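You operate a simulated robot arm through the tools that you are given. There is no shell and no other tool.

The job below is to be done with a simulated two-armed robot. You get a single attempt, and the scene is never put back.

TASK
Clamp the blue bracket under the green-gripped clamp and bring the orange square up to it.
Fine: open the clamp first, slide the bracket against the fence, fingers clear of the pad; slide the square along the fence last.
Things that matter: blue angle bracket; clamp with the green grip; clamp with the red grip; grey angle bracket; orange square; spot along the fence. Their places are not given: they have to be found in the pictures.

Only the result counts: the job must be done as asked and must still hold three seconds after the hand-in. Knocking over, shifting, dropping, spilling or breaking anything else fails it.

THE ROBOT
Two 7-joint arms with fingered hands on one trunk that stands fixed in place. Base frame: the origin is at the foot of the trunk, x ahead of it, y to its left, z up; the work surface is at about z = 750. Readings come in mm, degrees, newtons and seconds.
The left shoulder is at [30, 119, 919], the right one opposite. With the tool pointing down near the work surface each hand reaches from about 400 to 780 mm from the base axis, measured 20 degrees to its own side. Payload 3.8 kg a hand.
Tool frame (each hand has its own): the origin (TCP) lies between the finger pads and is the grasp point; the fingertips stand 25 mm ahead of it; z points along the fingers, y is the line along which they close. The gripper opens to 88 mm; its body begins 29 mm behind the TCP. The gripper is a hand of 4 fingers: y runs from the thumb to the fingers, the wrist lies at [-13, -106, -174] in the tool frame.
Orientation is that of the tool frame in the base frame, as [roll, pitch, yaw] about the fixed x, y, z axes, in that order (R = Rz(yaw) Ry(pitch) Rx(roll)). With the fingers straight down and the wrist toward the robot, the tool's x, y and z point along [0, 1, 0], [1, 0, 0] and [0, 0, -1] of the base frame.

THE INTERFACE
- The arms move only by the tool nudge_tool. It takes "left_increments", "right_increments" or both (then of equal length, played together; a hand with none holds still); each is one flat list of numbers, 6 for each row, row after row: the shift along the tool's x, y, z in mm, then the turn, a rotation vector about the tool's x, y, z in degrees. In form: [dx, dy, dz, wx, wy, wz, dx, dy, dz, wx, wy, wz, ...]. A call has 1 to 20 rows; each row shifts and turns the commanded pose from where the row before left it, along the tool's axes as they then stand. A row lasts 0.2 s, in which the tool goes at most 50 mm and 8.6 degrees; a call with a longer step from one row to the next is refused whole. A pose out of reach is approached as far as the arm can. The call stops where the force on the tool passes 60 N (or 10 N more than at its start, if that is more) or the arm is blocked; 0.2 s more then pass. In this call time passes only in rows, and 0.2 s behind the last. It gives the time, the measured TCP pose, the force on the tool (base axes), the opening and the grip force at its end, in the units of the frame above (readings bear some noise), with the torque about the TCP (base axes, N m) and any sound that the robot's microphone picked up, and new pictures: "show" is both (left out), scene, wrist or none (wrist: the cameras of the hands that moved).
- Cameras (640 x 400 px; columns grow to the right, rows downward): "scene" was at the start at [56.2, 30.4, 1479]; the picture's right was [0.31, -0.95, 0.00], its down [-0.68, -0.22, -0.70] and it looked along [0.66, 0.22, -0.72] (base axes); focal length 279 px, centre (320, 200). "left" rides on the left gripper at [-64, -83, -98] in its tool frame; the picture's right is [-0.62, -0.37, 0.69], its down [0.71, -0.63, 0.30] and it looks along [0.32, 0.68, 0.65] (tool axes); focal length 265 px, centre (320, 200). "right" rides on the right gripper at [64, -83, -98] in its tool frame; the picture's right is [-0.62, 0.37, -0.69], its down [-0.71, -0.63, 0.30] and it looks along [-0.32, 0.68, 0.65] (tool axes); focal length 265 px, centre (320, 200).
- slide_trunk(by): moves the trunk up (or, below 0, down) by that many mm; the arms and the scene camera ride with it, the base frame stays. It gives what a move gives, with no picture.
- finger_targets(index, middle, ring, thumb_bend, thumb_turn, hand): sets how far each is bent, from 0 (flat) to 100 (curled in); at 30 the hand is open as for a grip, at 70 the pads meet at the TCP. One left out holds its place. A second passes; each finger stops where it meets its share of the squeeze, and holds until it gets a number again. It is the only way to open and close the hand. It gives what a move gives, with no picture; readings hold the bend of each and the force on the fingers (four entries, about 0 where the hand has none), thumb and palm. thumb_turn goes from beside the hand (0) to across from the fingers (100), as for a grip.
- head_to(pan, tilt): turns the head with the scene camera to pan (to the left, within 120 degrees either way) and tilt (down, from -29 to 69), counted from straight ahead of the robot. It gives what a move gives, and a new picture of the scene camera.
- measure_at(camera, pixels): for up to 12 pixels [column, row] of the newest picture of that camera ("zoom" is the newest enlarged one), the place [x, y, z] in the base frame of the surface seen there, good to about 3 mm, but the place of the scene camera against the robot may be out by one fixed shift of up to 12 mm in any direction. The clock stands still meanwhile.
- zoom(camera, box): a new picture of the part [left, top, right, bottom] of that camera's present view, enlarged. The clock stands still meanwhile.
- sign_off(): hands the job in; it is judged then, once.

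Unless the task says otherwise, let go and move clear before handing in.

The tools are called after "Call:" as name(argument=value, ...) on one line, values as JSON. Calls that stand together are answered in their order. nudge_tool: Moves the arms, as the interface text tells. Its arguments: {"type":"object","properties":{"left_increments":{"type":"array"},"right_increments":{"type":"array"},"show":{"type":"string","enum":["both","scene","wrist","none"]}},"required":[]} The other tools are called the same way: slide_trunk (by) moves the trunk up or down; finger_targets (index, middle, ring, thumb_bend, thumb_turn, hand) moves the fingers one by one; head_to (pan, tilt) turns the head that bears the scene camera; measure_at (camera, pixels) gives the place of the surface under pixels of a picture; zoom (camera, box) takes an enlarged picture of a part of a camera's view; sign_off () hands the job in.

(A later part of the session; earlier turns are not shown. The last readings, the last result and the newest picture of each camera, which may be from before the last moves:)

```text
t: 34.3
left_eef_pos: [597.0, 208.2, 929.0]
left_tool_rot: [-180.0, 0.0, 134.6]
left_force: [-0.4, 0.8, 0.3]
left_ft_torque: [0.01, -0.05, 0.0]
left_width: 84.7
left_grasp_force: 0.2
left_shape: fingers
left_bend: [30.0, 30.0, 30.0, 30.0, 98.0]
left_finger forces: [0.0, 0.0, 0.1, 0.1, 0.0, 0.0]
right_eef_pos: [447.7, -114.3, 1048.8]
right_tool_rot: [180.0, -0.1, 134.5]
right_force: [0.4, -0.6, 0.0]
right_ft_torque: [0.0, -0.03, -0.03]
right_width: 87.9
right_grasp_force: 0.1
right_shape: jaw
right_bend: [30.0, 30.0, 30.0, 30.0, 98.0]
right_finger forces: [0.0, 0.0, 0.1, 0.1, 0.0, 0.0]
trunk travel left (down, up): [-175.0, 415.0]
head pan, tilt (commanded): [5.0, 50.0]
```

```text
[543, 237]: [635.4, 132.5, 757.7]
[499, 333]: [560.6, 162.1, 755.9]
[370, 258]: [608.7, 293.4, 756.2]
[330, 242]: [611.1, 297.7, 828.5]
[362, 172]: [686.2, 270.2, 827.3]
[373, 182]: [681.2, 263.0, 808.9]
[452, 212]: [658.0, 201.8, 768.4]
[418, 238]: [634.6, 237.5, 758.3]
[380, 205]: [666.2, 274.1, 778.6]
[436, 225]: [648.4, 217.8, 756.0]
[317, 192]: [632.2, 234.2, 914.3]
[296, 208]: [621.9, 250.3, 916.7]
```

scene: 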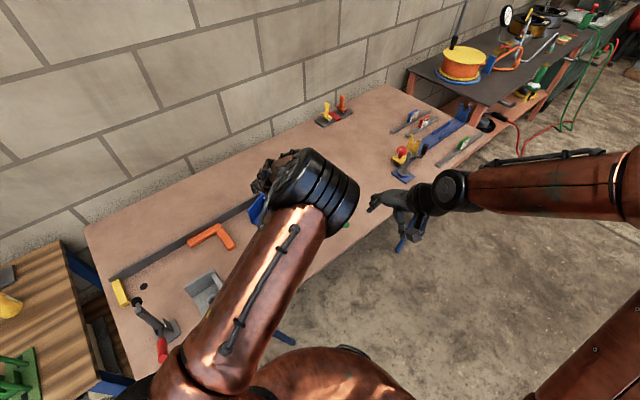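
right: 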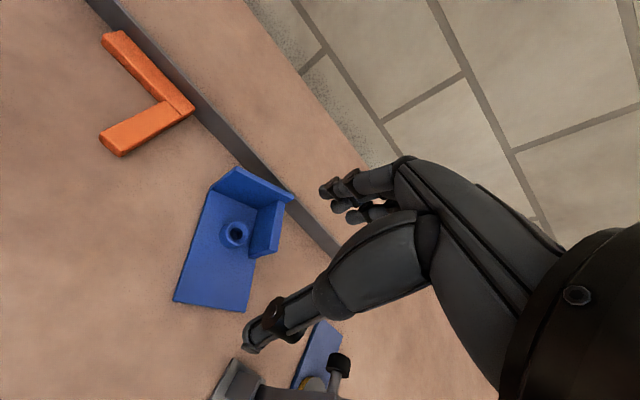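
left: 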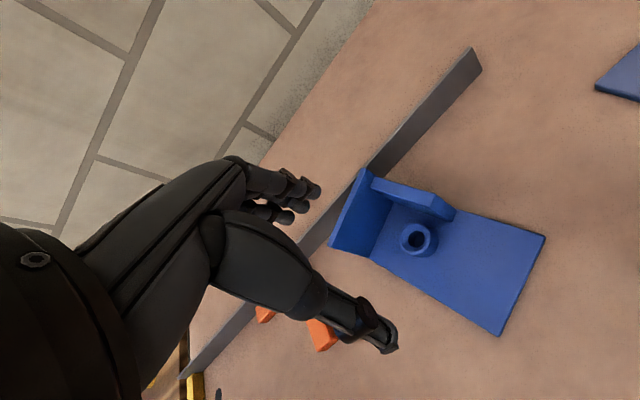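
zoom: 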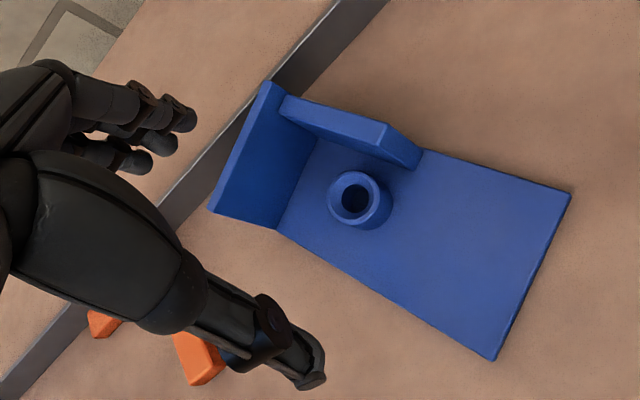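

The elbow is at about (270,30,1330), high and clear of everything, and the bracket is as expected. I'll descend so the fingertips end just above the ring's top (z≈784), in front of the wall.

Call:
nudge_tool(left_increments=[0, 0, 20, 0, 0, 0, 0, 0, 20, 0, 0, 0, 0, 0, 20, 0, 0, 0, 0, 0, 20, 0, 0, 0, 0, 0, 20, 0, 0, 0, 0, 0, 20, 0, 0, 0], show="wrist")

Call:
zoom(camera="left", box=[230, 120, 560, 360])

```text
t: 35.7
left_eef_pos: [597.4, 208.9, 809.4]
left_tool_rot: [179.9, 0.0, 134.6]
left_force: [-0.7, 0.1, 0.5]
left_ft_torque: [0.0, -0.02, -0.01]
left_width: 84.6
left_grasp_force: 0.0
left_shape: fingers
left_bend: [30.0, 30.0, 30.0, 30.0, 98.0]
left_finger forces: [0.0, 0.0, 0.1, 0.0, 0.1, 0.1]
right_eef_pos: [447.1, -114.6, 1049.4]
right_tool_rot: [-179.9, 0.0, 134.7]
right_force: [0.8, -0.1, 0.3]
right_ft_torque: [-0.01, 0.04, -0.01]
right_width: 87.9
right_grasp_force: 0.0
right_shape: jaw
right_bend: [30.0, 30.0, 30.0, 30.0, 98.0]
right_finger forces: [0.1, 0.0, 0.0, 0.1, 0.0, 0.0]
trunk travel left (down, up): [-175.0, 415.0]
head pan, tilt (commanded): [5.0, 50.0]
```

left: 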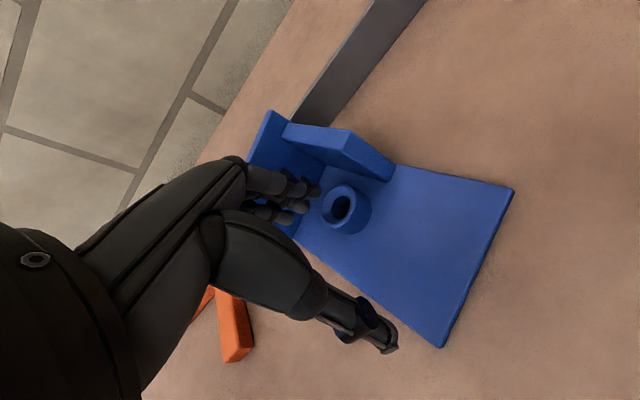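

```text
1.67 times, centred on (395, 240) of left
```

zoom: 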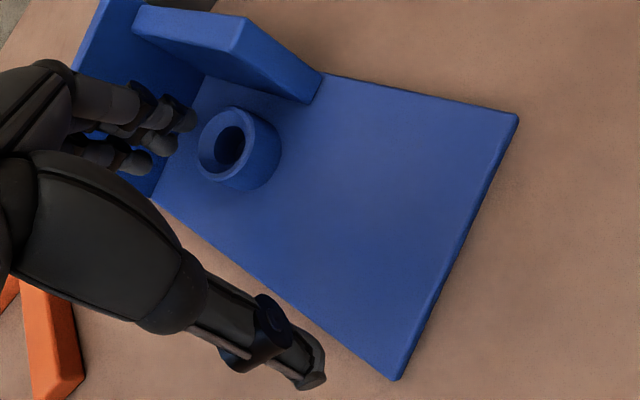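

The finger row sits just behind the ring, facing the wall's inner face. I'll push slowly toward the fence and check the forces and the bracket's rotation part way.

Call:
nudge_tool(left_increments=[0, 8, 0, 0, 0, 0, 0, 8, 0, 0, 0, 0, 0, 6, 0, 0, 0, 0, 0, 6, 0, 0, 0, 0, 0, 6, 0, 0, 0, 0, 0, 6, 0, 0, 0, 0], show="wrist")

Call:
zoom(camera="left", box=[200, 80, 560, 340])

```text
t: 37.1
left_eef_pos: [625.3, 236.1, 809.5]
left_tool_rot: [-180.0, 0.0, 134.6]
left_force: [-0.4, -1.1, -0.4]
left_ft_torque: [0.01, 0.01, 0.03]
left_width: 84.7
left_grasp_force: 0.8
left_shape: fingers
left_bend: [30.0, 31.0, 31.0, 30.0, 98.0]
left_finger forces: [0.1, 0.7, 0.7, 0.0, 0.0, 0.0]
right_eef_pos: [447.5, -113.9, 1049.6]
right_tool_rot: [180.0, 0.0, 134.6]
right_force: [0.0, 0.5, 0.0]
right_ft_torque: [0.01, -0.01, -0.03]
right_width: 88.0
right_grasp_force: 0.1
right_shape: jaw
right_bend: [30.0, 30.0, 30.0, 30.0, 98.0]
right_finger forces: [0.1, 0.0, 0.0, 0.1, 0.1, 0.1]
trunk travel left (down, up): [-175.0, 415.0]
head pan, tilt (commanded): [5.0, 50.0]
```

left: 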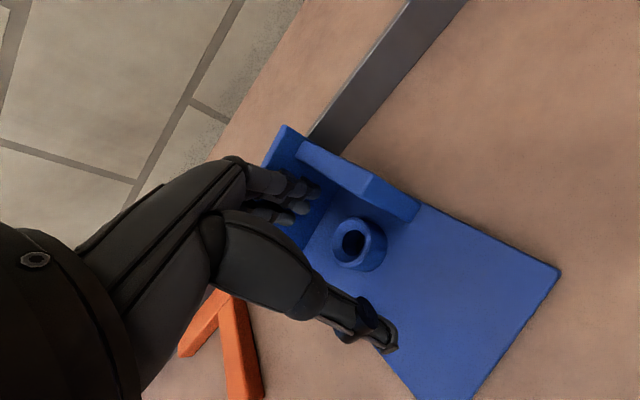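

```text
1.54 times, centred on (380, 210) of left
```

zoom: 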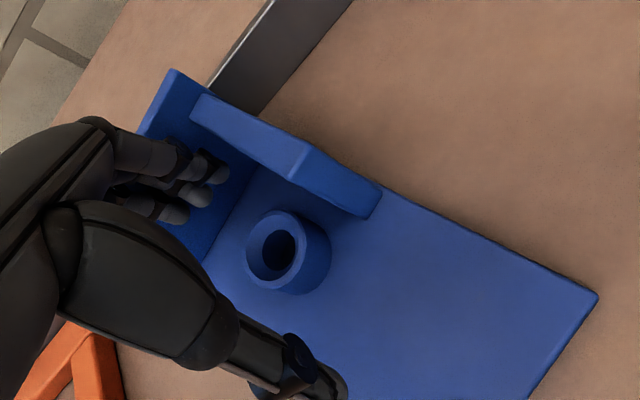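

The middle and ring fingers are pushing gently at 0.7 N each and the bracket is turning square as it slides. I'll continue toward the fence.

Call:
nudge_tool(left_increments=[0, 6, 0, 0, 0, 0, 0, 6, 0, 0, 0, 0, 0, 6, 0, 0, 0, 0, 0, 5, 0, 0, 0, 0], show="wrist")

Call:
zoom(camera="left", box=[200, 80, 560, 340])

```text
t: 38.1
left_eef_pos: [640.9, 252.5, 808.8]
left_tool_rot: [-180.0, 0.0, 134.6]
left_force: [-0.3, -1.9, 0.5]
left_ft_torque: [0.01, -0.02, -0.03]
left_width: 84.5
left_grasp_force: 0.6
left_shape: fingers
left_bend: [30.0, 31.0, 30.0, 30.0, 98.0]
left_finger forces: [0.0, 2.1, 0.0, 0.1, 0.0, 0.0]
right_eef_pos: [447.0, -114.0, 1050.2]
right_tool_rot: [180.0, 0.0, 134.6]
right_force: [-0.2, 0.5, 0.0]
right_ft_torque: [-0.03, 0.01, 0.03]
right_width: 87.8
right_grasp_force: 0.0
right_shape: jaw
right_bend: [30.0, 30.0, 30.0, 30.0, 98.0]
right_finger forces: [0.0, 0.0, 0.1, 0.0, 0.0, 0.0]
trunk travel left (down, up): [-175.0, 415.0]
head pan, tilt (commanded): [5.0, 50.0]
```

left: 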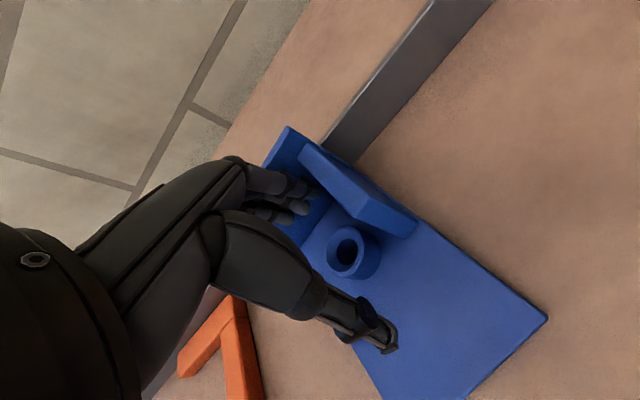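

```text
1.54 times, centred on (380, 210) of left
```

zoom: 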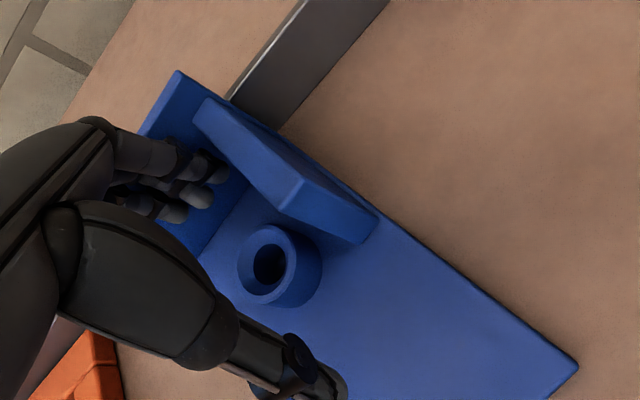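

The bracket keeps squaring up, and only the middle finger is loaded now (2.1 N). I'll measure its corners before the final push to the fence.

Call:
measure_at(camera="left", pixels=[[546, 318], [412, 230], [362, 200], [303, 150], [287, 130], [415, 215], [352, 245], [328, 140], [470, 390], [265, 165], [440, 360], [395, 395]])

```text
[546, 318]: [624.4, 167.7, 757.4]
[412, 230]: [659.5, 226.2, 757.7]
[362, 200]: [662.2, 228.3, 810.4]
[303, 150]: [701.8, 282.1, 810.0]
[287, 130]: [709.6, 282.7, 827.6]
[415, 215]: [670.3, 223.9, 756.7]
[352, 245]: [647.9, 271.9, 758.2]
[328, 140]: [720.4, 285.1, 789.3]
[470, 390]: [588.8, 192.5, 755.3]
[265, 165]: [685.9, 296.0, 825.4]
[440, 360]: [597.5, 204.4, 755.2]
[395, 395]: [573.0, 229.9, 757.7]
```

About 9° of rotation and 5 mm of gap remain at the right wall end. I'll keep pushing in small steps until the wall seats against the fence.

Call:
nudge_tool(left_increments=[0, 4, 0, 0, 0, 0, 0, 4, 0, 0, 0, 0, 0, 3, 0, 0, 0, 0, 0, 3, 0, 0, 0, 0], show="wrist")

```text
t: 39.1
left_eef_pos: [649.6, 260.0, 810.7]
left_tool_rot: [180.0, 0.0, 134.5]
left_force: [-8.8, -6.8, 7.1]
left_ft_torque: [0.39, -0.32, 0.15]
left_width: 84.6
left_grasp_force: 6.7
left_shape: fingers
left_bend: [30.0, 34.0, 30.0, 30.0, 98.0]
left_finger forces: [0.0, 13.6, 0.0, 0.0, 0.0, 0.0]
right_eef_pos: [446.9, -116.0, 1049.8]
right_tool_rot: [179.9, 0.0, 134.6]
right_force: [-0.1, 0.2, 0.2]
right_ft_torque: [0.02, -0.02, -0.01]
right_width: 87.7
right_grasp_force: 0.1
right_shape: jaw
right_bend: [30.0, 30.0, 30.0, 30.0, 98.0]
right_finger forces: [0.0, 0.0, 0.1, 0.0, 0.0, 0.0]
trunk travel left (down, up): [-175.0, 415.0]
head pan, tilt (commanded): [5.0, 50.0]
```

left: 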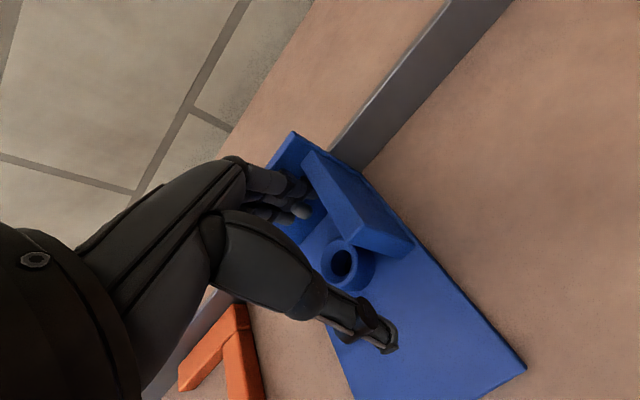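

The middle finger now sees 13.6 N, so the bracket is seated or jammed. I'll measure whether the wall is flush with the fence.

Call:
measure_at(camera="left", pixels=[[524, 368], [412, 242], [366, 205], [308, 153], [293, 135], [438, 268], [342, 262], [347, 140], [400, 392], [272, 165], [470, 395], [360, 165]])

Call:
zoom(camera="left", box=[240, 100, 540, 400])

Call:
zoom(camera="scene", box=[200, 150, 360, 260])

```text
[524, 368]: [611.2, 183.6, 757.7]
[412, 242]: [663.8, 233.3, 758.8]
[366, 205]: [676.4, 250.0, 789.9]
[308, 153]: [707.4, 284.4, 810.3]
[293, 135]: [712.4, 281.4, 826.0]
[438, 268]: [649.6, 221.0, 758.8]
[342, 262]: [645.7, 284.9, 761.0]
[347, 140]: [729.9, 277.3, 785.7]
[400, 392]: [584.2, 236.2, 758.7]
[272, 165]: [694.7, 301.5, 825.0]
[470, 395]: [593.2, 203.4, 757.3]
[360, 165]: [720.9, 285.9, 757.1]
```

```text
1.33 times, centred on (390, 250) of left
```

zoom: 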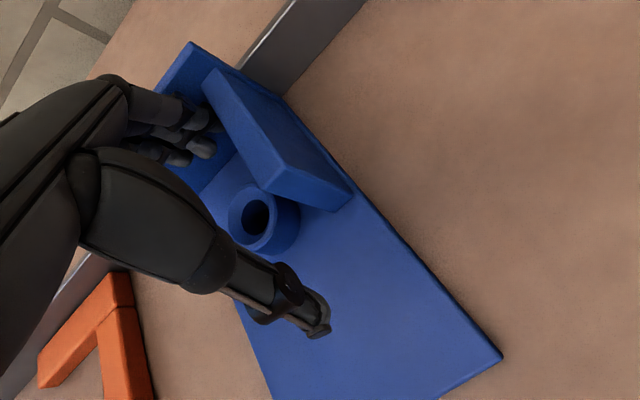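

```text
3.64 times, centred on (280, 205) of scene
```

zoom: 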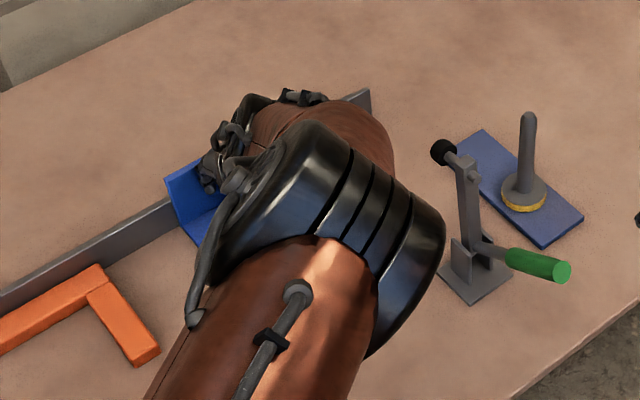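

The wall is flush: the right edge runs straight at s≈299, the front edge is at d≈564.5 and the back at about 711. Next I'll back off, rise, fold the thumb out of the way of the orange square, and turn the left hand to push the ring along the fence.

Call:
nudge_tool(left_increments=[0, -6, 0, 0, 0, 0, 0, -8, -5, 0, 0, 0, 0, 0, -30, 0, 0, 0, 0, 0, -40, 0, 0, 0, 0, -10, -40, 0, 0, 0], show="none")

Call:
finger_targets(hand="left", thumb_bend=66)

Call:
nudge_tool(left_increments=[0, 0, 0, 0, 0, 7.73, 0, 0, 0, 0, 0, 7.73, 0, 0, 0, 0, 0, 7.73, 0, 0, 0, 0, 0, 7.73, 0, 0, 0, 0, 0, 7.73, 0, 0, 0, 0, 0, 7.73, 0, 0, 0, 0, 0, 7.73, 0, 0, 0, 0, 0, 7.73, 0, 0, 0, 0, 0, 7.73], show="both")

```text
t: 40.3
left_eef_pos: [632.1, 245.6, 923.8]
left_tool_rot: [180.0, 0.0, 134.6]
left_force: [-0.2, 0.2, 0.3]
left_ft_torque: [-0.03, 0.0, 0.03]
left_width: 84.5
left_grasp_force: 0.1
left_shape: fingers
left_bend: [30.0, 30.0, 30.0, 30.0, 98.0]
left_finger forces: [0.0, 0.1, 0.0, 0.0, 0.1, 0.0]
right_eef_pos: [447.4, -113.7, 1050.3]
right_tool_rot: [180.0, 0.1, 134.5]
right_force: [-0.7, -0.6, 0.8]
right_ft_torque: [0.01, 0.02, 0.0]
right_width: 87.9
right_grasp_force: 0.0
right_shape: jaw
right_bend: [30.0, 30.0, 30.0, 30.0, 98.0]
right_finger forces: [0.0, 0.1, 0.0, 0.0, 0.1, 0.0]
trunk travel left (down, up): [-175.0, 415.0]
head pan, tilt (commanded): [5.0, 50.0]
```

```text
t: 41.3
left_eef_pos: [633.3, 245.4, 925.9]
left_tool_rot: [-180.0, 0.0, 134.5]
left_force: [0.2, -0.2, 0.5]
left_ft_torque: [0.01, 0.0, -0.02]
left_width: 46.3
left_grasp_force: 0.1
left_shape: fingers
left_bend: [30.0, 30.0, 30.0, 66.0, 98.0]
left_finger forces: [0.0, 0.0, 0.0, 0.0, 0.0, 0.1]
right_eef_pos: [447.3, -114.4, 1050.3]
right_tool_rot: [180.0, 0.0, 134.6]
right_force: [-0.2, -0.1, 0.4]
right_ft_torque: [0.02, 0.01, -0.02]
right_width: 87.7
right_grasp_force: 0.0
right_shape: jaw
right_bend: [30.0, 30.0, 30.0, 30.0, 98.0]
right_finger forces: [0.1, 0.1, 0.1, 0.0, 0.0, 0.0]
trunk travel left (down, up): [-175.0, 415.0]
head pan, tilt (commanded): [5.0, 50.0]
```

```text
t: 43.3
left_eef_pos: [634.7, 247.0, 923.8]
left_tool_rot: [180.0, 0.0, 64.9]
left_force: [-0.7, 0.2, -0.2]
left_ft_torque: [-0.03, 0.01, -0.02]
left_width: 46.3
left_grasp_force: 0.0
left_shape: fingers
left_bend: [30.0, 30.0, 30.0, 66.0, 98.0]
left_finger forces: [0.0, 0.0, 0.0, 0.0, 0.0, 0.0]
right_eef_pos: [447.9, -113.9, 1049.0]
right_tool_rot: [-180.0, 0.0, 134.5]
right_force: [-0.8, -0.4, -0.1]
right_ft_torque: [-0.02, 0.03, -0.03]
right_width: 87.8
right_grasp_force: 0.1
right_shape: jaw
right_bend: [30.0, 30.0, 30.0, 30.0, 98.0]
right_finger forces: [0.0, 0.0, 0.0, 0.0, 0.0, 0.0]
trunk travel left (down, up): [-175.0, 415.0]
head pan, tilt (commanded): [5.0, 50.0]
```

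scene: 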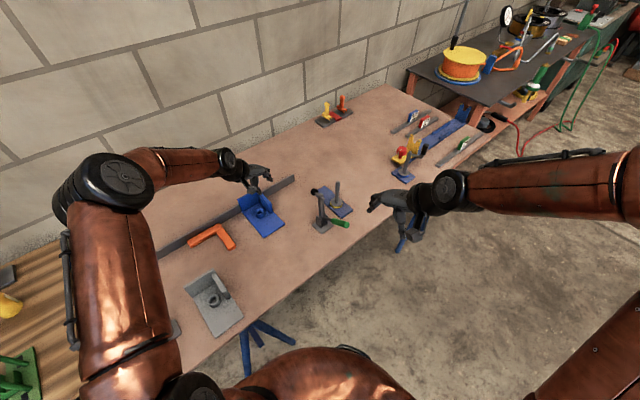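
left: 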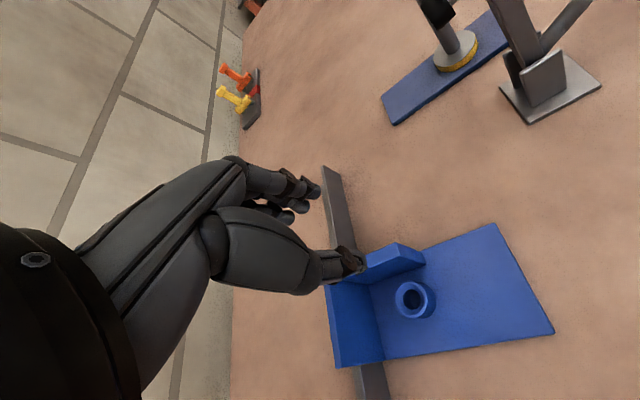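

The hand is turned and clear, and the bracket is still flush. I'll measure the ring and corners again from here, then move to the start of the push on the ring's left side.

Call:
measure_at(camera="left", pixels=[[412, 296], [395, 297], [432, 295], [413, 283], [497, 225], [552, 330], [385, 355], [338, 362], [330, 290], [422, 255], [398, 245], [345, 240]])

Call:
nudge_tool(left_increments=[6, -22.3, 0, 0, 0, 0, 6, -22.3, 0, 0, 0, 0, 6, -22.3, 0, 0, 0, 0, 6, -22.3, 0, 0, 0, 0, 0, 0, 20, 0, 0, 0, 0, 0, 25, 0, 0, 0, 0, 0, 25, 0, 0, 0], show="both")

```text
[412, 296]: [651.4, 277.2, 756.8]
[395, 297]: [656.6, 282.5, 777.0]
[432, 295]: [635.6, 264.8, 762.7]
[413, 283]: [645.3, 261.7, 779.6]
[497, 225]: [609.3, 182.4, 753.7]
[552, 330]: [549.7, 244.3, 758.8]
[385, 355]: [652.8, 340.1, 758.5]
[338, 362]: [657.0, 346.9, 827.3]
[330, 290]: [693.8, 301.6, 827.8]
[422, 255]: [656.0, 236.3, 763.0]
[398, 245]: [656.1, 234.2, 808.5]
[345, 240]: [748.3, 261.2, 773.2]
```

```text
t: 44.9
left_eef_pos: [565.3, 307.2, 855.3]
left_tool_rot: [180.0, -0.1, 64.9]
left_force: [-0.3, -0.3, -0.4]
left_ft_torque: [0.01, -0.01, -0.02]
left_width: 46.2
left_grasp_force: 0.0
left_shape: fingers
left_bend: [30.0, 30.0, 30.0, 66.0, 98.0]
left_finger forces: [0.0, 0.1, 0.0, 0.0, 0.0, 0.1]
right_eef_pos: [448.8, -114.1, 1049.0]
right_tool_rot: [-180.0, 0.0, 134.6]
right_force: [0.2, 0.2, 0.3]
right_ft_torque: [-0.02, 0.02, 0.01]
right_width: 87.5
right_grasp_force: 0.1
right_shape: jaw
right_bend: [30.0, 30.0, 30.0, 30.0, 98.0]
right_finger forces: [0.0, 0.0, 0.0, 0.0, 0.0, 0.0]
trunk travel left (down, up): [-175.0, 415.0]
head pan, tilt (commanded): [5.0, 50.0]
```

scene: 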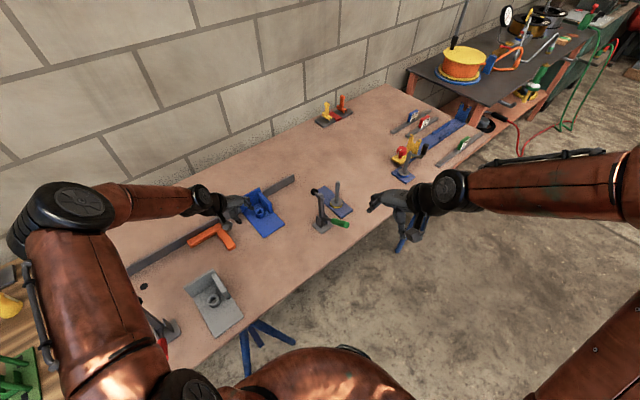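
left: 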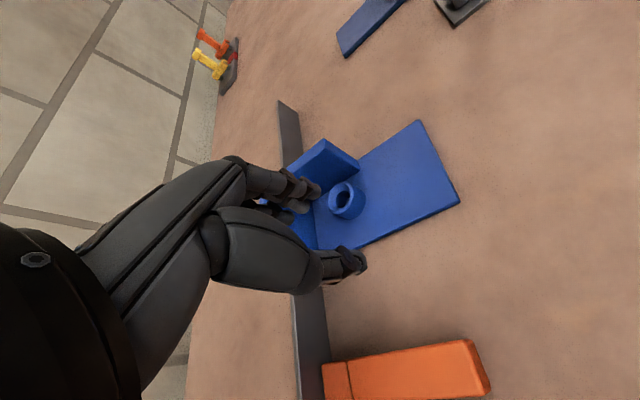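

The fingers are just left of the ring and the bracket remains flush. I'll descend to TCP z≈788 so the tips come level with the ring, staying just above the plate.

Call:
nudge_tool(left_increments=[0, 0, 25, 0, 0, 0, 0, 0, 25, 0, 0, 0, 0, 0, 12, 0, 0, 0, 0, 0, 5, 0, 0, 0], show="wrist")

Call:
zoom(camera="left", box=[200, 100, 480, 320])

```text
t: 45.9
left_eef_pos: [563.9, 306.7, 787.6]
left_tool_rot: [180.0, 0.0, 65.0]
left_force: [1.1, 0.2, 0.8]
left_ft_torque: [-0.02, -0.01, 0.02]
left_width: 46.3
left_grasp_force: 0.0
left_shape: fingers
left_bend: [30.0, 30.0, 30.0, 66.0, 98.0]
left_finger forces: [0.0, 0.0, 0.1, 0.0, 0.0, 0.1]
right_eef_pos: [446.8, -114.2, 1050.4]
right_tool_rot: [-180.0, 0.0, 134.6]
right_force: [0.1, 0.1, 0.9]
right_ft_torque: [-0.01, -0.01, 0.01]
right_width: 88.0
right_grasp_force: 0.0
right_shape: jaw
right_bend: [30.0, 30.0, 30.0, 30.0, 98.0]
right_finger forces: [0.1, 0.0, 0.0, 0.1, 0.1, 0.0]
trunk travel left (down, up): [-175.0, 415.0]
head pan, tilt (commanded): [5.0, 50.0]
```

left: 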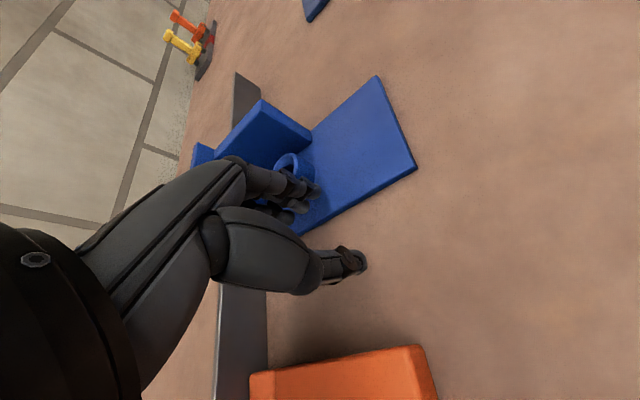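

```text
1.82 times, centred on (340, 210) of left
```

zoom: 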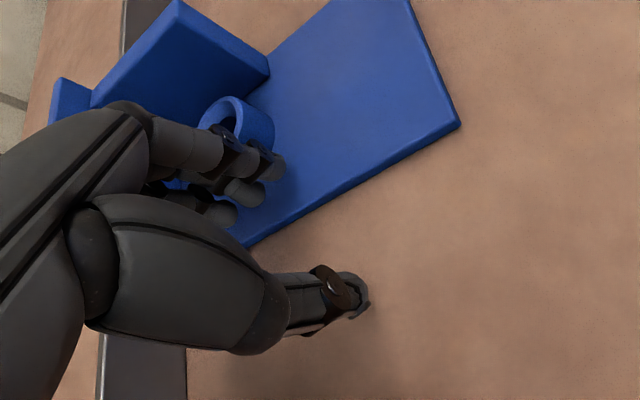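

The fingertips rest beside the ring with no load. I'll close the gap and begin pushing the bracket along the fence in 8 mm steps, checking after about 40 mm.

Call:
nudge_tool(left_increments=[0, 6, 0, 0, 0, 0, 0, 6, 0, 0, 0, 0, -2.8, 7.5, 0, 0, 0, 0, -2.8, 7.5, 0, 0, 0, 0, -2.8, 7.5, 0, 0, 0, 0, -2.8, 7.5, 0, 0, 0, 0, -2.8, 7.5, 0, 0, 0, 0], show="both")

Call:
zoom(camera="left", box=[200, 80, 480, 300])

Call:
measure_at(camera="left", pixels=[[376, 80], [415, 165], [262, 103], [310, 130], [195, 150], [290, 160]])

```text
t: 47.5
left_eef_pos: [603.8, 270.4, 788.2]
left_tool_rot: [180.0, 0.0, 65.1]
left_force: [-1.9, 1.3, 1.4]
left_ft_torque: [0.02, -0.03, 0.0]
left_width: 46.2
left_grasp_force: 1.4
left_shape: fingers
left_bend: [30.0, 32.0, 30.0, 66.0, 98.0]
left_finger forces: [0.0, 2.6, 0.0, 0.0, 0.0, 0.0]
right_eef_pos: [447.7, -115.1, 1049.8]
right_tool_rot: [179.9, 0.1, 134.7]
right_force: [0.3, -0.4, 0.7]
right_ft_torque: [0.0, 0.01, -0.01]
right_width: 87.8
right_grasp_force: 0.0
right_shape: jaw
right_bend: [30.0, 30.0, 30.0, 30.0, 98.0]
right_finger forces: [0.0, 0.0, 0.0, 0.1, 0.0, 0.0]
trunk travel left (down, up): [-175.0, 415.0]
head pan, tilt (commanded): [5.0, 50.0]
```

scene: 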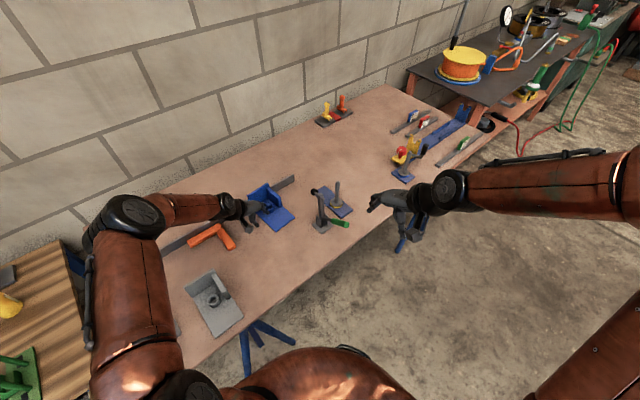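
left: 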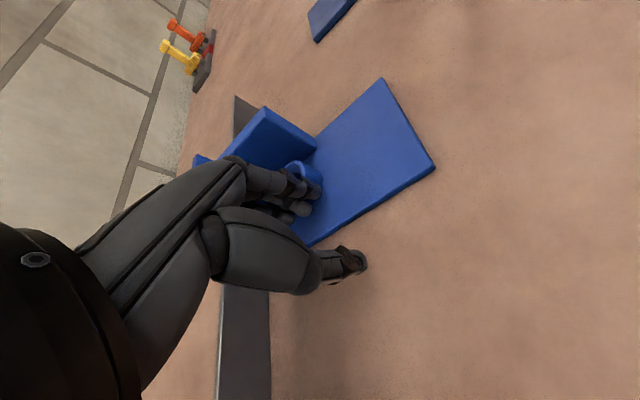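

```text
1.82 times, centred on (340, 190) of left
```

zoom: 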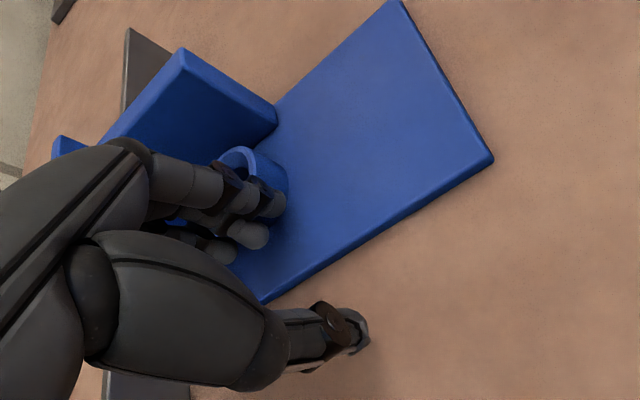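

```text
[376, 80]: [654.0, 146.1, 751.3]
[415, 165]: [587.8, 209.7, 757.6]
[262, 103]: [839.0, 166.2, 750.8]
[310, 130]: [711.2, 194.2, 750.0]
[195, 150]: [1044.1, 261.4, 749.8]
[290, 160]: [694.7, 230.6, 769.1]
```

The bracket is moving with the hand at a light 2.6 N. I'll check that it stayed flush by measuring the corners at their new pixels.

Call:
measure_at(camera="left", pixels=[[383, 84], [431, 166], [266, 112], [313, 147], [320, 130], [350, 107], [236, 105], [298, 170], [370, 205], [408, 125], [202, 158], [345, 220]])

```text
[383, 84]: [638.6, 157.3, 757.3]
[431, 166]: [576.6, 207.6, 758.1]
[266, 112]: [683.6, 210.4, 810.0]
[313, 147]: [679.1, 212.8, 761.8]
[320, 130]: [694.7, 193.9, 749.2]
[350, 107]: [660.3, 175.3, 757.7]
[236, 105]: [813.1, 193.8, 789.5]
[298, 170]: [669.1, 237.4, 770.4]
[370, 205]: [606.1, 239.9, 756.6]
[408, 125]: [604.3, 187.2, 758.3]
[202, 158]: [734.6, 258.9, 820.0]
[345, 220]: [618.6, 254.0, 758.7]
```

The bracket moved about 40 mm along but turned roughly 4° again, because this push angle presses too little toward the fence. I'll back off, turn the hand about 15° so the push leans more into the fence, and continue.

Call:
nudge_tool(left_increments=[0, -7, 0, 0, 0, 0, -9, -3, 0, 0, 0, 0, -9, 0, 0, 0, 0, 0, 0, 0, 0, 0, 0, -7.5, 0, 0, 0, 0, 0, -7.5, 0, 0, 0, 0, 0, 0], show="wrist")

Call:
zoom(camera="left", box=[200, 80, 480, 300])

```text
t: 48.9
left_eef_pos: [585.5, 261.6, 787.0]
left_tool_rot: [-180.0, 0.0, 80.1]
left_force: [-0.6, 0.1, -0.9]
left_ft_torque: [0.0, -0.03, -0.02]
left_width: 46.2
left_grasp_force: 0.1
left_shape: fingers
left_bend: [30.0, 30.0, 30.0, 66.0, 98.0]
left_finger forces: [0.0, 0.0, 0.1, 0.1, 0.1, 0.1]
right_eef_pos: [447.9, -114.7, 1048.7]
right_tool_rot: [180.0, 0.1, 134.6]
right_force: [-0.4, 0.4, 0.4]
right_ft_torque: [0.01, 0.0, 0.0]
right_width: 87.9
right_grasp_force: 0.1
right_shape: jaw
right_bend: [30.0, 30.0, 30.0, 30.0, 98.0]
right_finger forces: [0.0, 0.0, 0.0, 0.0, 0.0, 0.1]
trunk travel left (down, up): [-175.0, 415.0]
head pan, tilt (commanded): [5.0, 50.0]
```

left: 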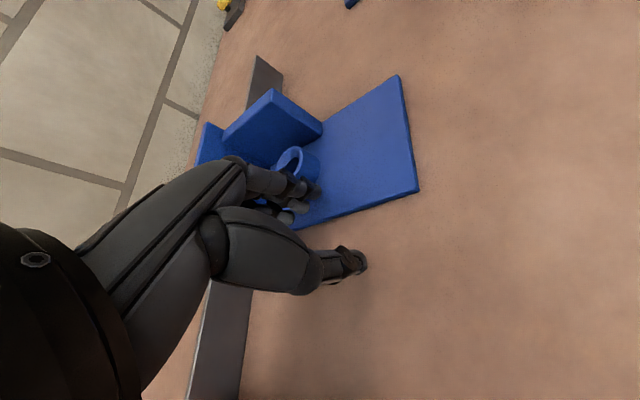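

```text
1.82 times, centred on (340, 190) of left
```

zoom: 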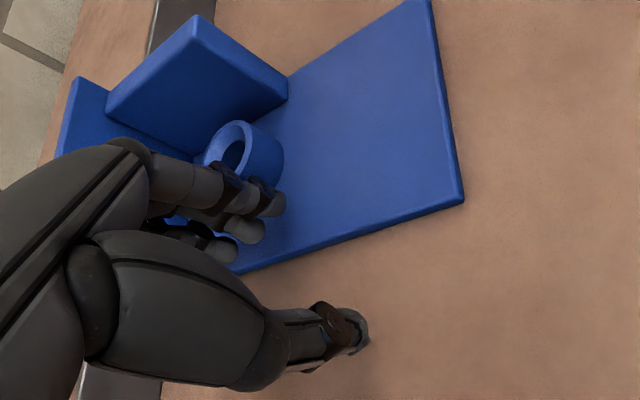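

The hand now points at about −10° with the ring just ahead of the fingers. I'll push on along the fence for another 40 mm and re-check the squareness.

Call:
nudge_tool(left_increments=[0, 6, 0, 0, 0, 0, 0, 5, 0, 0, 0, 0, -4.2, 7, 0, 0, 0, 0, -4.6, 6.5, 0, 0, 0, 0, -4.6, 6.5, 0, 0, 0, 0, -4.6, 6.5, 0, 0, 0, 0, -4.6, 6.5, 0, 0, 0, 0], show="wrist")

Call:
zoom(camera="left", box=[180, 40, 480, 280])

```text
t: 50.5
left_eef_pos: [624.7, 230.2, 788.0]
left_tool_rot: [180.0, 0.0, 79.9]
left_force: [-2.2, -0.7, 1.4]
left_ft_torque: [-0.02, 0.01, -0.02]
left_width: 44.4
left_grasp_force: 1.8
left_shape: fingers
left_bend: [32.0, 32.0, 30.0, 66.0, 98.0]
left_finger forces: [1.5, 2.5, 0.0, 0.0, 0.0, 0.0]
right_eef_pos: [448.4, -113.7, 1049.0]
right_tool_rot: [-180.0, 0.0, 134.6]
right_force: [-0.9, 0.0, 0.6]
right_ft_torque: [-0.01, 0.0, 0.02]
right_width: 87.7
right_grasp_force: 0.1
right_shape: jaw
right_bend: [30.0, 30.0, 30.0, 30.0, 98.0]
right_finger forces: [0.0, 0.0, 0.0, 0.1, 0.0, 0.1]
trunk travel left (down, up): [-175.0, 415.0]
head pan, tilt (commanded): [5.0, 50.0]
```

left: 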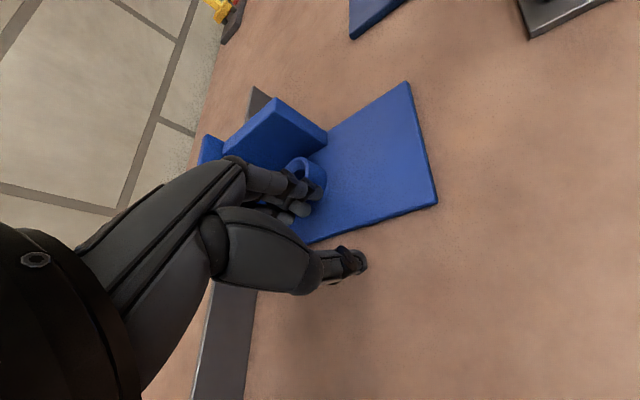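

```text
1.67 times, centred on (330, 160) of left
```

zoom: 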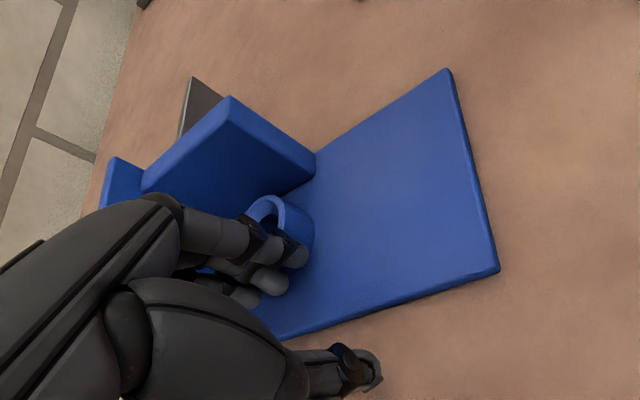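

Call:
measure_at(camera="left", pixels=[[406, 84], [435, 203], [275, 101], [326, 138], [365, 113], [380, 100], [420, 140], [310, 240], [370, 223], [400, 214], [205, 138], [253, 92]])

```text
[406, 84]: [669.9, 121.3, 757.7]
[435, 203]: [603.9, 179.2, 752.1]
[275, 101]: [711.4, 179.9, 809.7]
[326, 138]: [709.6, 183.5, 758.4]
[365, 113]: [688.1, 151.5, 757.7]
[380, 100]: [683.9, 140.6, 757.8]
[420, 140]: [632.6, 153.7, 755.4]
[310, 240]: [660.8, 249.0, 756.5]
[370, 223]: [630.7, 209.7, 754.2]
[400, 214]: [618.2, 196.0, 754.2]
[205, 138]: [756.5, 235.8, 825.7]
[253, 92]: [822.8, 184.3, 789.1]
```

About 5° of ccw rotation remains because the ring push acts in front of the centre of mass. Pushing the rib's left face nearer the fence acts through a better line, so I'll back off, rise above the ring, open the thumb, and set the finger row behind the rib.

Call:
nudge_tool(left_increments=[0, -10, 0, 0, 0, 0, 0, 0, -14, 0, 0, 0, 0, 0, -16, 0, 0, 0, 0, 0, 0, 0, 0, 7.5, 0, 0, 0, 0, 0, 7.5], show="none")

Call:
finger_targets(hand="left", thumb_bend=30)

Call:
nudge_tool(left_increments=[7.7, 17, 0, 0, 0, 0, 7.7, 17, 0, 0, 0, 0, 7.7, 17, 0, 0, 0, 0], show="both")

Call:
zoom(camera="left", box=[180, 40, 520, 300])

```text
t: 51.7
left_eef_pos: [615.4, 233.4, 817.2]
left_tool_rot: [180.0, -0.1, 64.9]
left_force: [0.0, 0.1, 0.0]
left_ft_torque: [-0.02, 0.02, -0.06]
left_width: 46.4
left_grasp_force: 0.1
left_shape: fingers
left_bend: [30.0, 30.0, 30.0, 66.0, 98.0]
left_finger forces: [0.1, 0.1, 0.0, 0.1, 0.1, 0.0]
right_eef_pos: [447.9, -114.4, 1050.1]
right_tool_rot: [180.0, -0.1, 134.5]
right_force: [-0.9, -0.4, -0.3]
right_ft_torque: [0.01, -0.01, 0.01]
right_width: 87.7
right_grasp_force: 0.1
right_shape: jaw
right_bend: [30.0, 30.0, 30.0, 30.0, 98.0]
right_finger forces: [0.0, 0.1, 0.0, 0.0, 0.0, 0.1]
trunk travel left (down, up): [-175.0, 415.0]
head pan, tilt (commanded): [5.0, 50.0]
```

```text
t: 52.7
left_eef_pos: [616.0, 232.3, 816.6]
left_tool_rot: [-179.9, 0.0, 65.0]
left_force: [0.5, 0.2, 0.3]
left_ft_torque: [0.01, 0.01, -0.01]
left_width: 84.4
left_grasp_force: 0.0
left_shape: fingers
left_bend: [30.0, 30.0, 30.0, 30.0, 98.0]
left_finger forces: [0.1, 0.0, 0.0, 0.0, 0.0, 0.0]
right_eef_pos: [447.5, -115.0, 1049.9]
right_tool_rot: [180.0, 0.0, 134.6]
right_force: [0.5, 0.0, -0.4]
right_ft_torque: [-0.01, 0.0, -0.01]
right_width: 88.0
right_grasp_force: 0.0
right_shape: jaw
right_bend: [30.0, 30.0, 30.0, 30.0, 98.0]
right_finger forces: [0.0, 0.0, 0.0, 0.0, 0.0, 0.1]
trunk travel left (down, up): [-175.0, 415.0]
head pan, tilt (commanded): [5.0, 50.0]
```

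```text
t: 53.5
left_eef_pos: [671.4, 229.7, 816.4]
left_tool_rot: [-179.9, 0.0, 65.0]
left_force: [-1.5, 0.9, 0.3]
left_ft_torque: [0.0, 0.05, 0.02]
left_width: 84.3
left_grasp_force: 1.0
left_shape: fingers
left_bend: [30.0, 32.0, 30.0, 30.0, 98.0]
left_finger forces: [0.0, 1.7, 0.0, 0.0, 0.0, 0.0]
right_eef_pos: [448.1, -113.5, 1049.2]
right_tool_rot: [180.0, 0.0, 134.6]
right_force: [-0.5, 0.0, -0.2]
right_ft_torque: [0.0, -0.01, -0.02]
right_width: 87.7
right_grasp_force: 0.1
right_shape: jaw
right_bend: [30.0, 30.0, 30.0, 30.0, 98.0]
right_finger forces: [0.1, 0.0, 0.0, 0.0, 0.0, 0.0]
trunk travel left (down, up): [-175.0, 415.0]
head pan, tilt (commanded): [5.0, 50.0]
```

scene: 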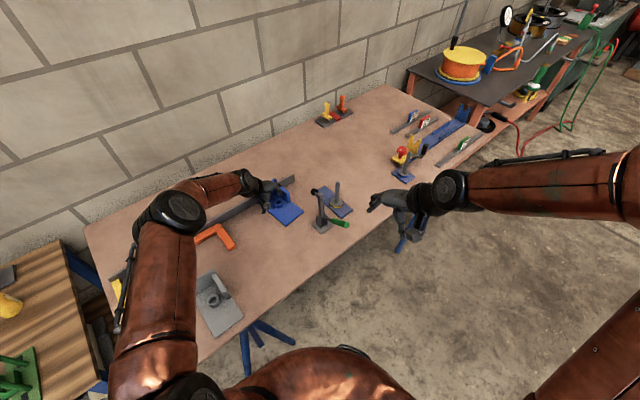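
left: 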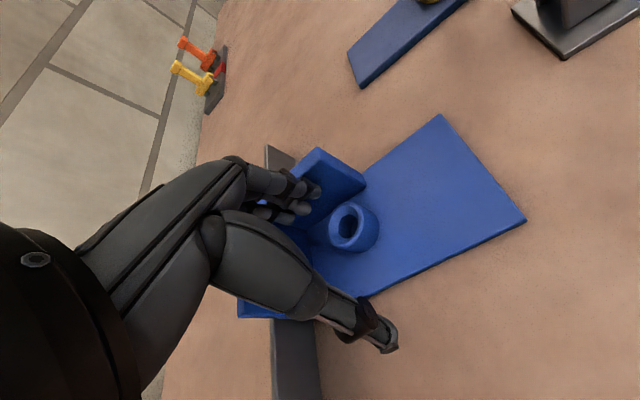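

```text
1.54 times, centred on (350, 170) of left
```

zoom: 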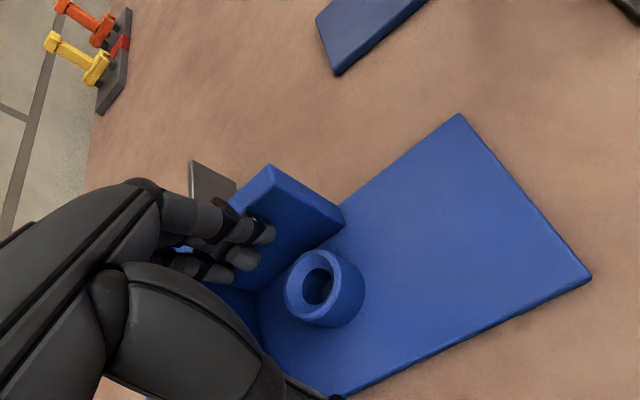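

The middle finger just touched the rib (1.7 N). I'll back a touch, shift 8 mm nearer the wall, lower 8 mm, then push the rib along the fence about 30 mm.

Call:
nudge_tool(left_increments=[0, -5, 0, 0, 0, 0, 8, 0, 0, 0, 0, 0, 0, 0, 8, 0, 0, 0, 0, 5, 0, 0, 0, 0, -2.8, 7.5, 0, 0, 0, 0, -2.8, 7.5, 0, 0, 0, 0, -2.8, 7.5, 0, 0, 0, 0, -2.8, 7.5, 0, 0, 0, 0], show="both")

Call:
zoom(camera="left", box=[180, 40, 560, 330])

```text
t: 55.3
left_eef_pos: [698.6, 214.4, 807.7]
left_tool_rot: [180.0, 0.0, 64.9]
left_force: [-2.5, 0.5, 0.4]
left_ft_torque: [0.03, -0.03, 0.03]
left_width: 83.6
left_grasp_force: 0.6
left_shape: fingers
left_bend: [31.0, 31.0, 30.0, 30.0, 98.0]
left_finger forces: [0.6, 1.2, 0.0, 0.0, 0.0, 0.0]
right_eef_pos: [448.5, -113.9, 1050.0]
right_tool_rot: [180.0, 0.0, 134.5]
right_force: [-0.2, -0.3, 0.0]
right_ft_torque: [0.01, -0.03, 0.02]
right_width: 87.6
right_grasp_force: 0.1
right_shape: jaw
right_bend: [30.0, 30.0, 30.0, 30.0, 98.0]
right_finger forces: [0.1, 0.0, 0.0, 0.0, 0.0, 0.0]
trunk travel left (down, up): [-175.0, 415.0]
head pan, tilt (commanded): [5.0, 50.0]
```

scene: 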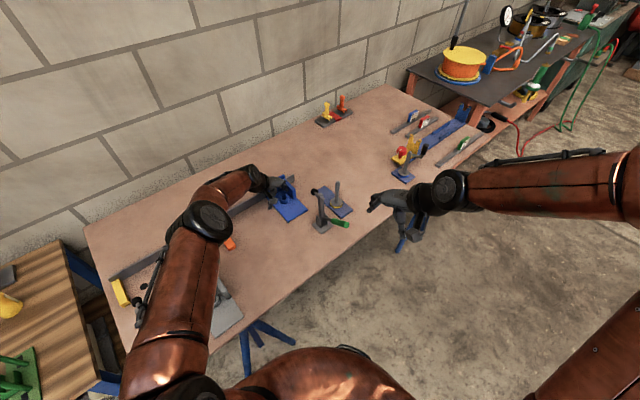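
left: 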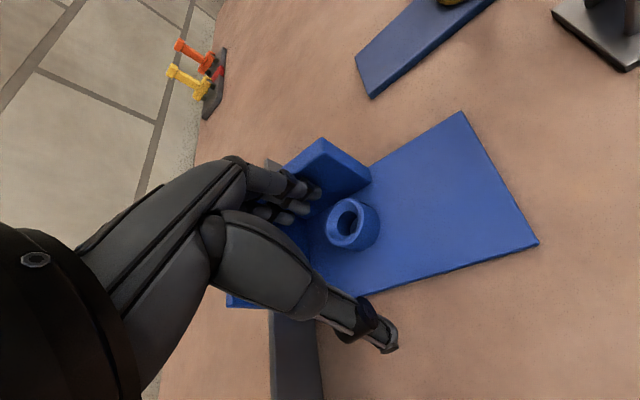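

```text
1.38 times, centred on (370, 185) of left
```

zoom: 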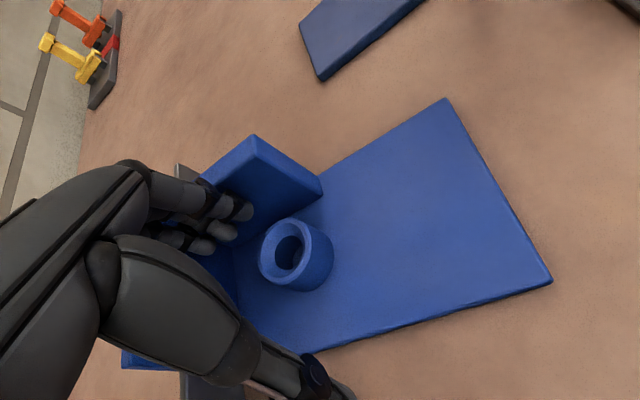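

Call:
measure_at(camera="left", pixels=[[461, 113], [536, 242], [322, 142], [368, 182], [400, 150], [430, 132], [500, 180], [380, 290], [430, 275], [480, 260], [235, 303], [350, 225]])

```text
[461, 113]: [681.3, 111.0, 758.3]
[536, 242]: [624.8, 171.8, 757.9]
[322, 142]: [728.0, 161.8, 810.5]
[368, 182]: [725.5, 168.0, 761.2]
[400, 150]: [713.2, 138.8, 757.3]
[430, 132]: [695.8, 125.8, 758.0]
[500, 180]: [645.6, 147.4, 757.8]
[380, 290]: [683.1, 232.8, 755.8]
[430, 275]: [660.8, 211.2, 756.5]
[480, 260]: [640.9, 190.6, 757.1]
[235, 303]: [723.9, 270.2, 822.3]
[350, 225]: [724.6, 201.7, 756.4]
```

The rib push squared it up: the left edge is straight at s≈314, the right edge at about 400, and it is flush. It needs about 43 mm more, but straight down I'm near my reach, so I'll back off 6 mm and tilt the hand 15° with the tips held at the same height.

Call:
nudge_tool(left_increments=[0, -7, 0, 0, 0, 0, 0, -2, 6.5, -7.5, 0, 0, 0, -2.8, 6.2, -7.5, 0, 0, 0, 0, 0, 0, 0, 0], show="both")

Call:
zoom(camera="left", box=[180, 40, 560, 330])

Call:
zoom(camera="scene", box=[220, 140, 380, 250])

```text
t: 56.3
left_eef_pos: [687.6, 220.1, 795.9]
left_tool_rot: [164.8, -0.1, 65.1]
left_force: [0.4, 0.2, 0.6]
left_ft_torque: [0.0, 0.0, -0.02]
left_width: 84.7
left_grasp_force: 0.0
left_shape: fingers
left_bend: [30.0, 30.0, 30.0, 30.0, 98.0]
left_finger forces: [0.0, 0.1, 0.0, 0.0, 0.0, 0.0]
right_eef_pos: [448.1, -115.0, 1048.9]
right_tool_rot: [-180.0, 0.0, 134.6]
right_force: [0.0, 0.2, 0.1]
right_ft_torque: [-0.03, 0.02, 0.0]
right_width: 87.8
right_grasp_force: 0.0
right_shape: jaw
right_bend: [30.0, 30.0, 30.0, 30.0, 98.0]
right_finger forces: [0.1, 0.1, 0.1, 0.0, 0.0, 0.0]
trunk travel left (down, up): [-175.0, 415.0]
head pan, tilt (commanded): [5.0, 50.0]
```

scene: 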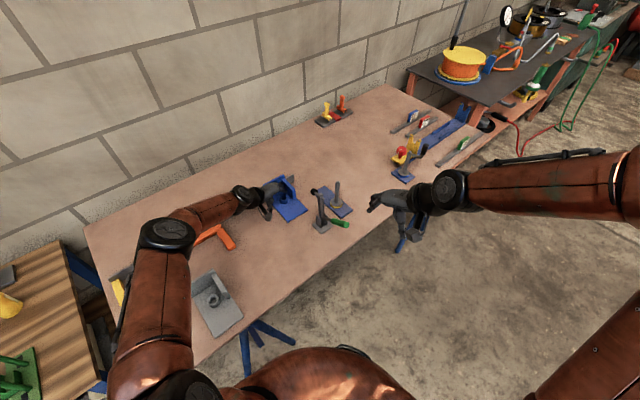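
left: 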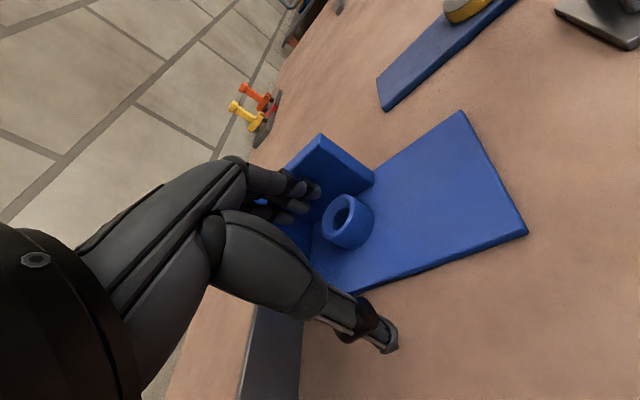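

```text
1.38 times, centred on (370, 185) of left
```

zoom: 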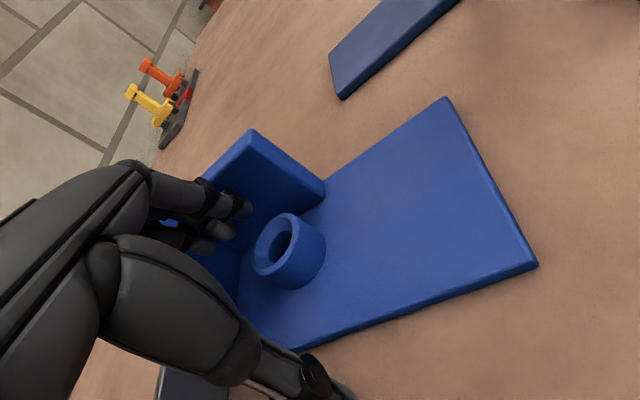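

```text
3.64 times, centred on (300, 195) of scene
```

zoom: 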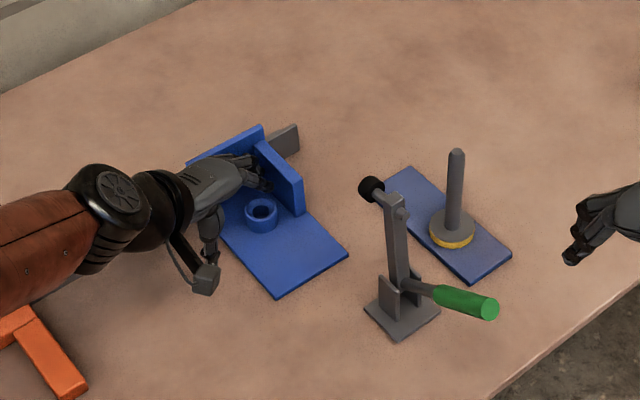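

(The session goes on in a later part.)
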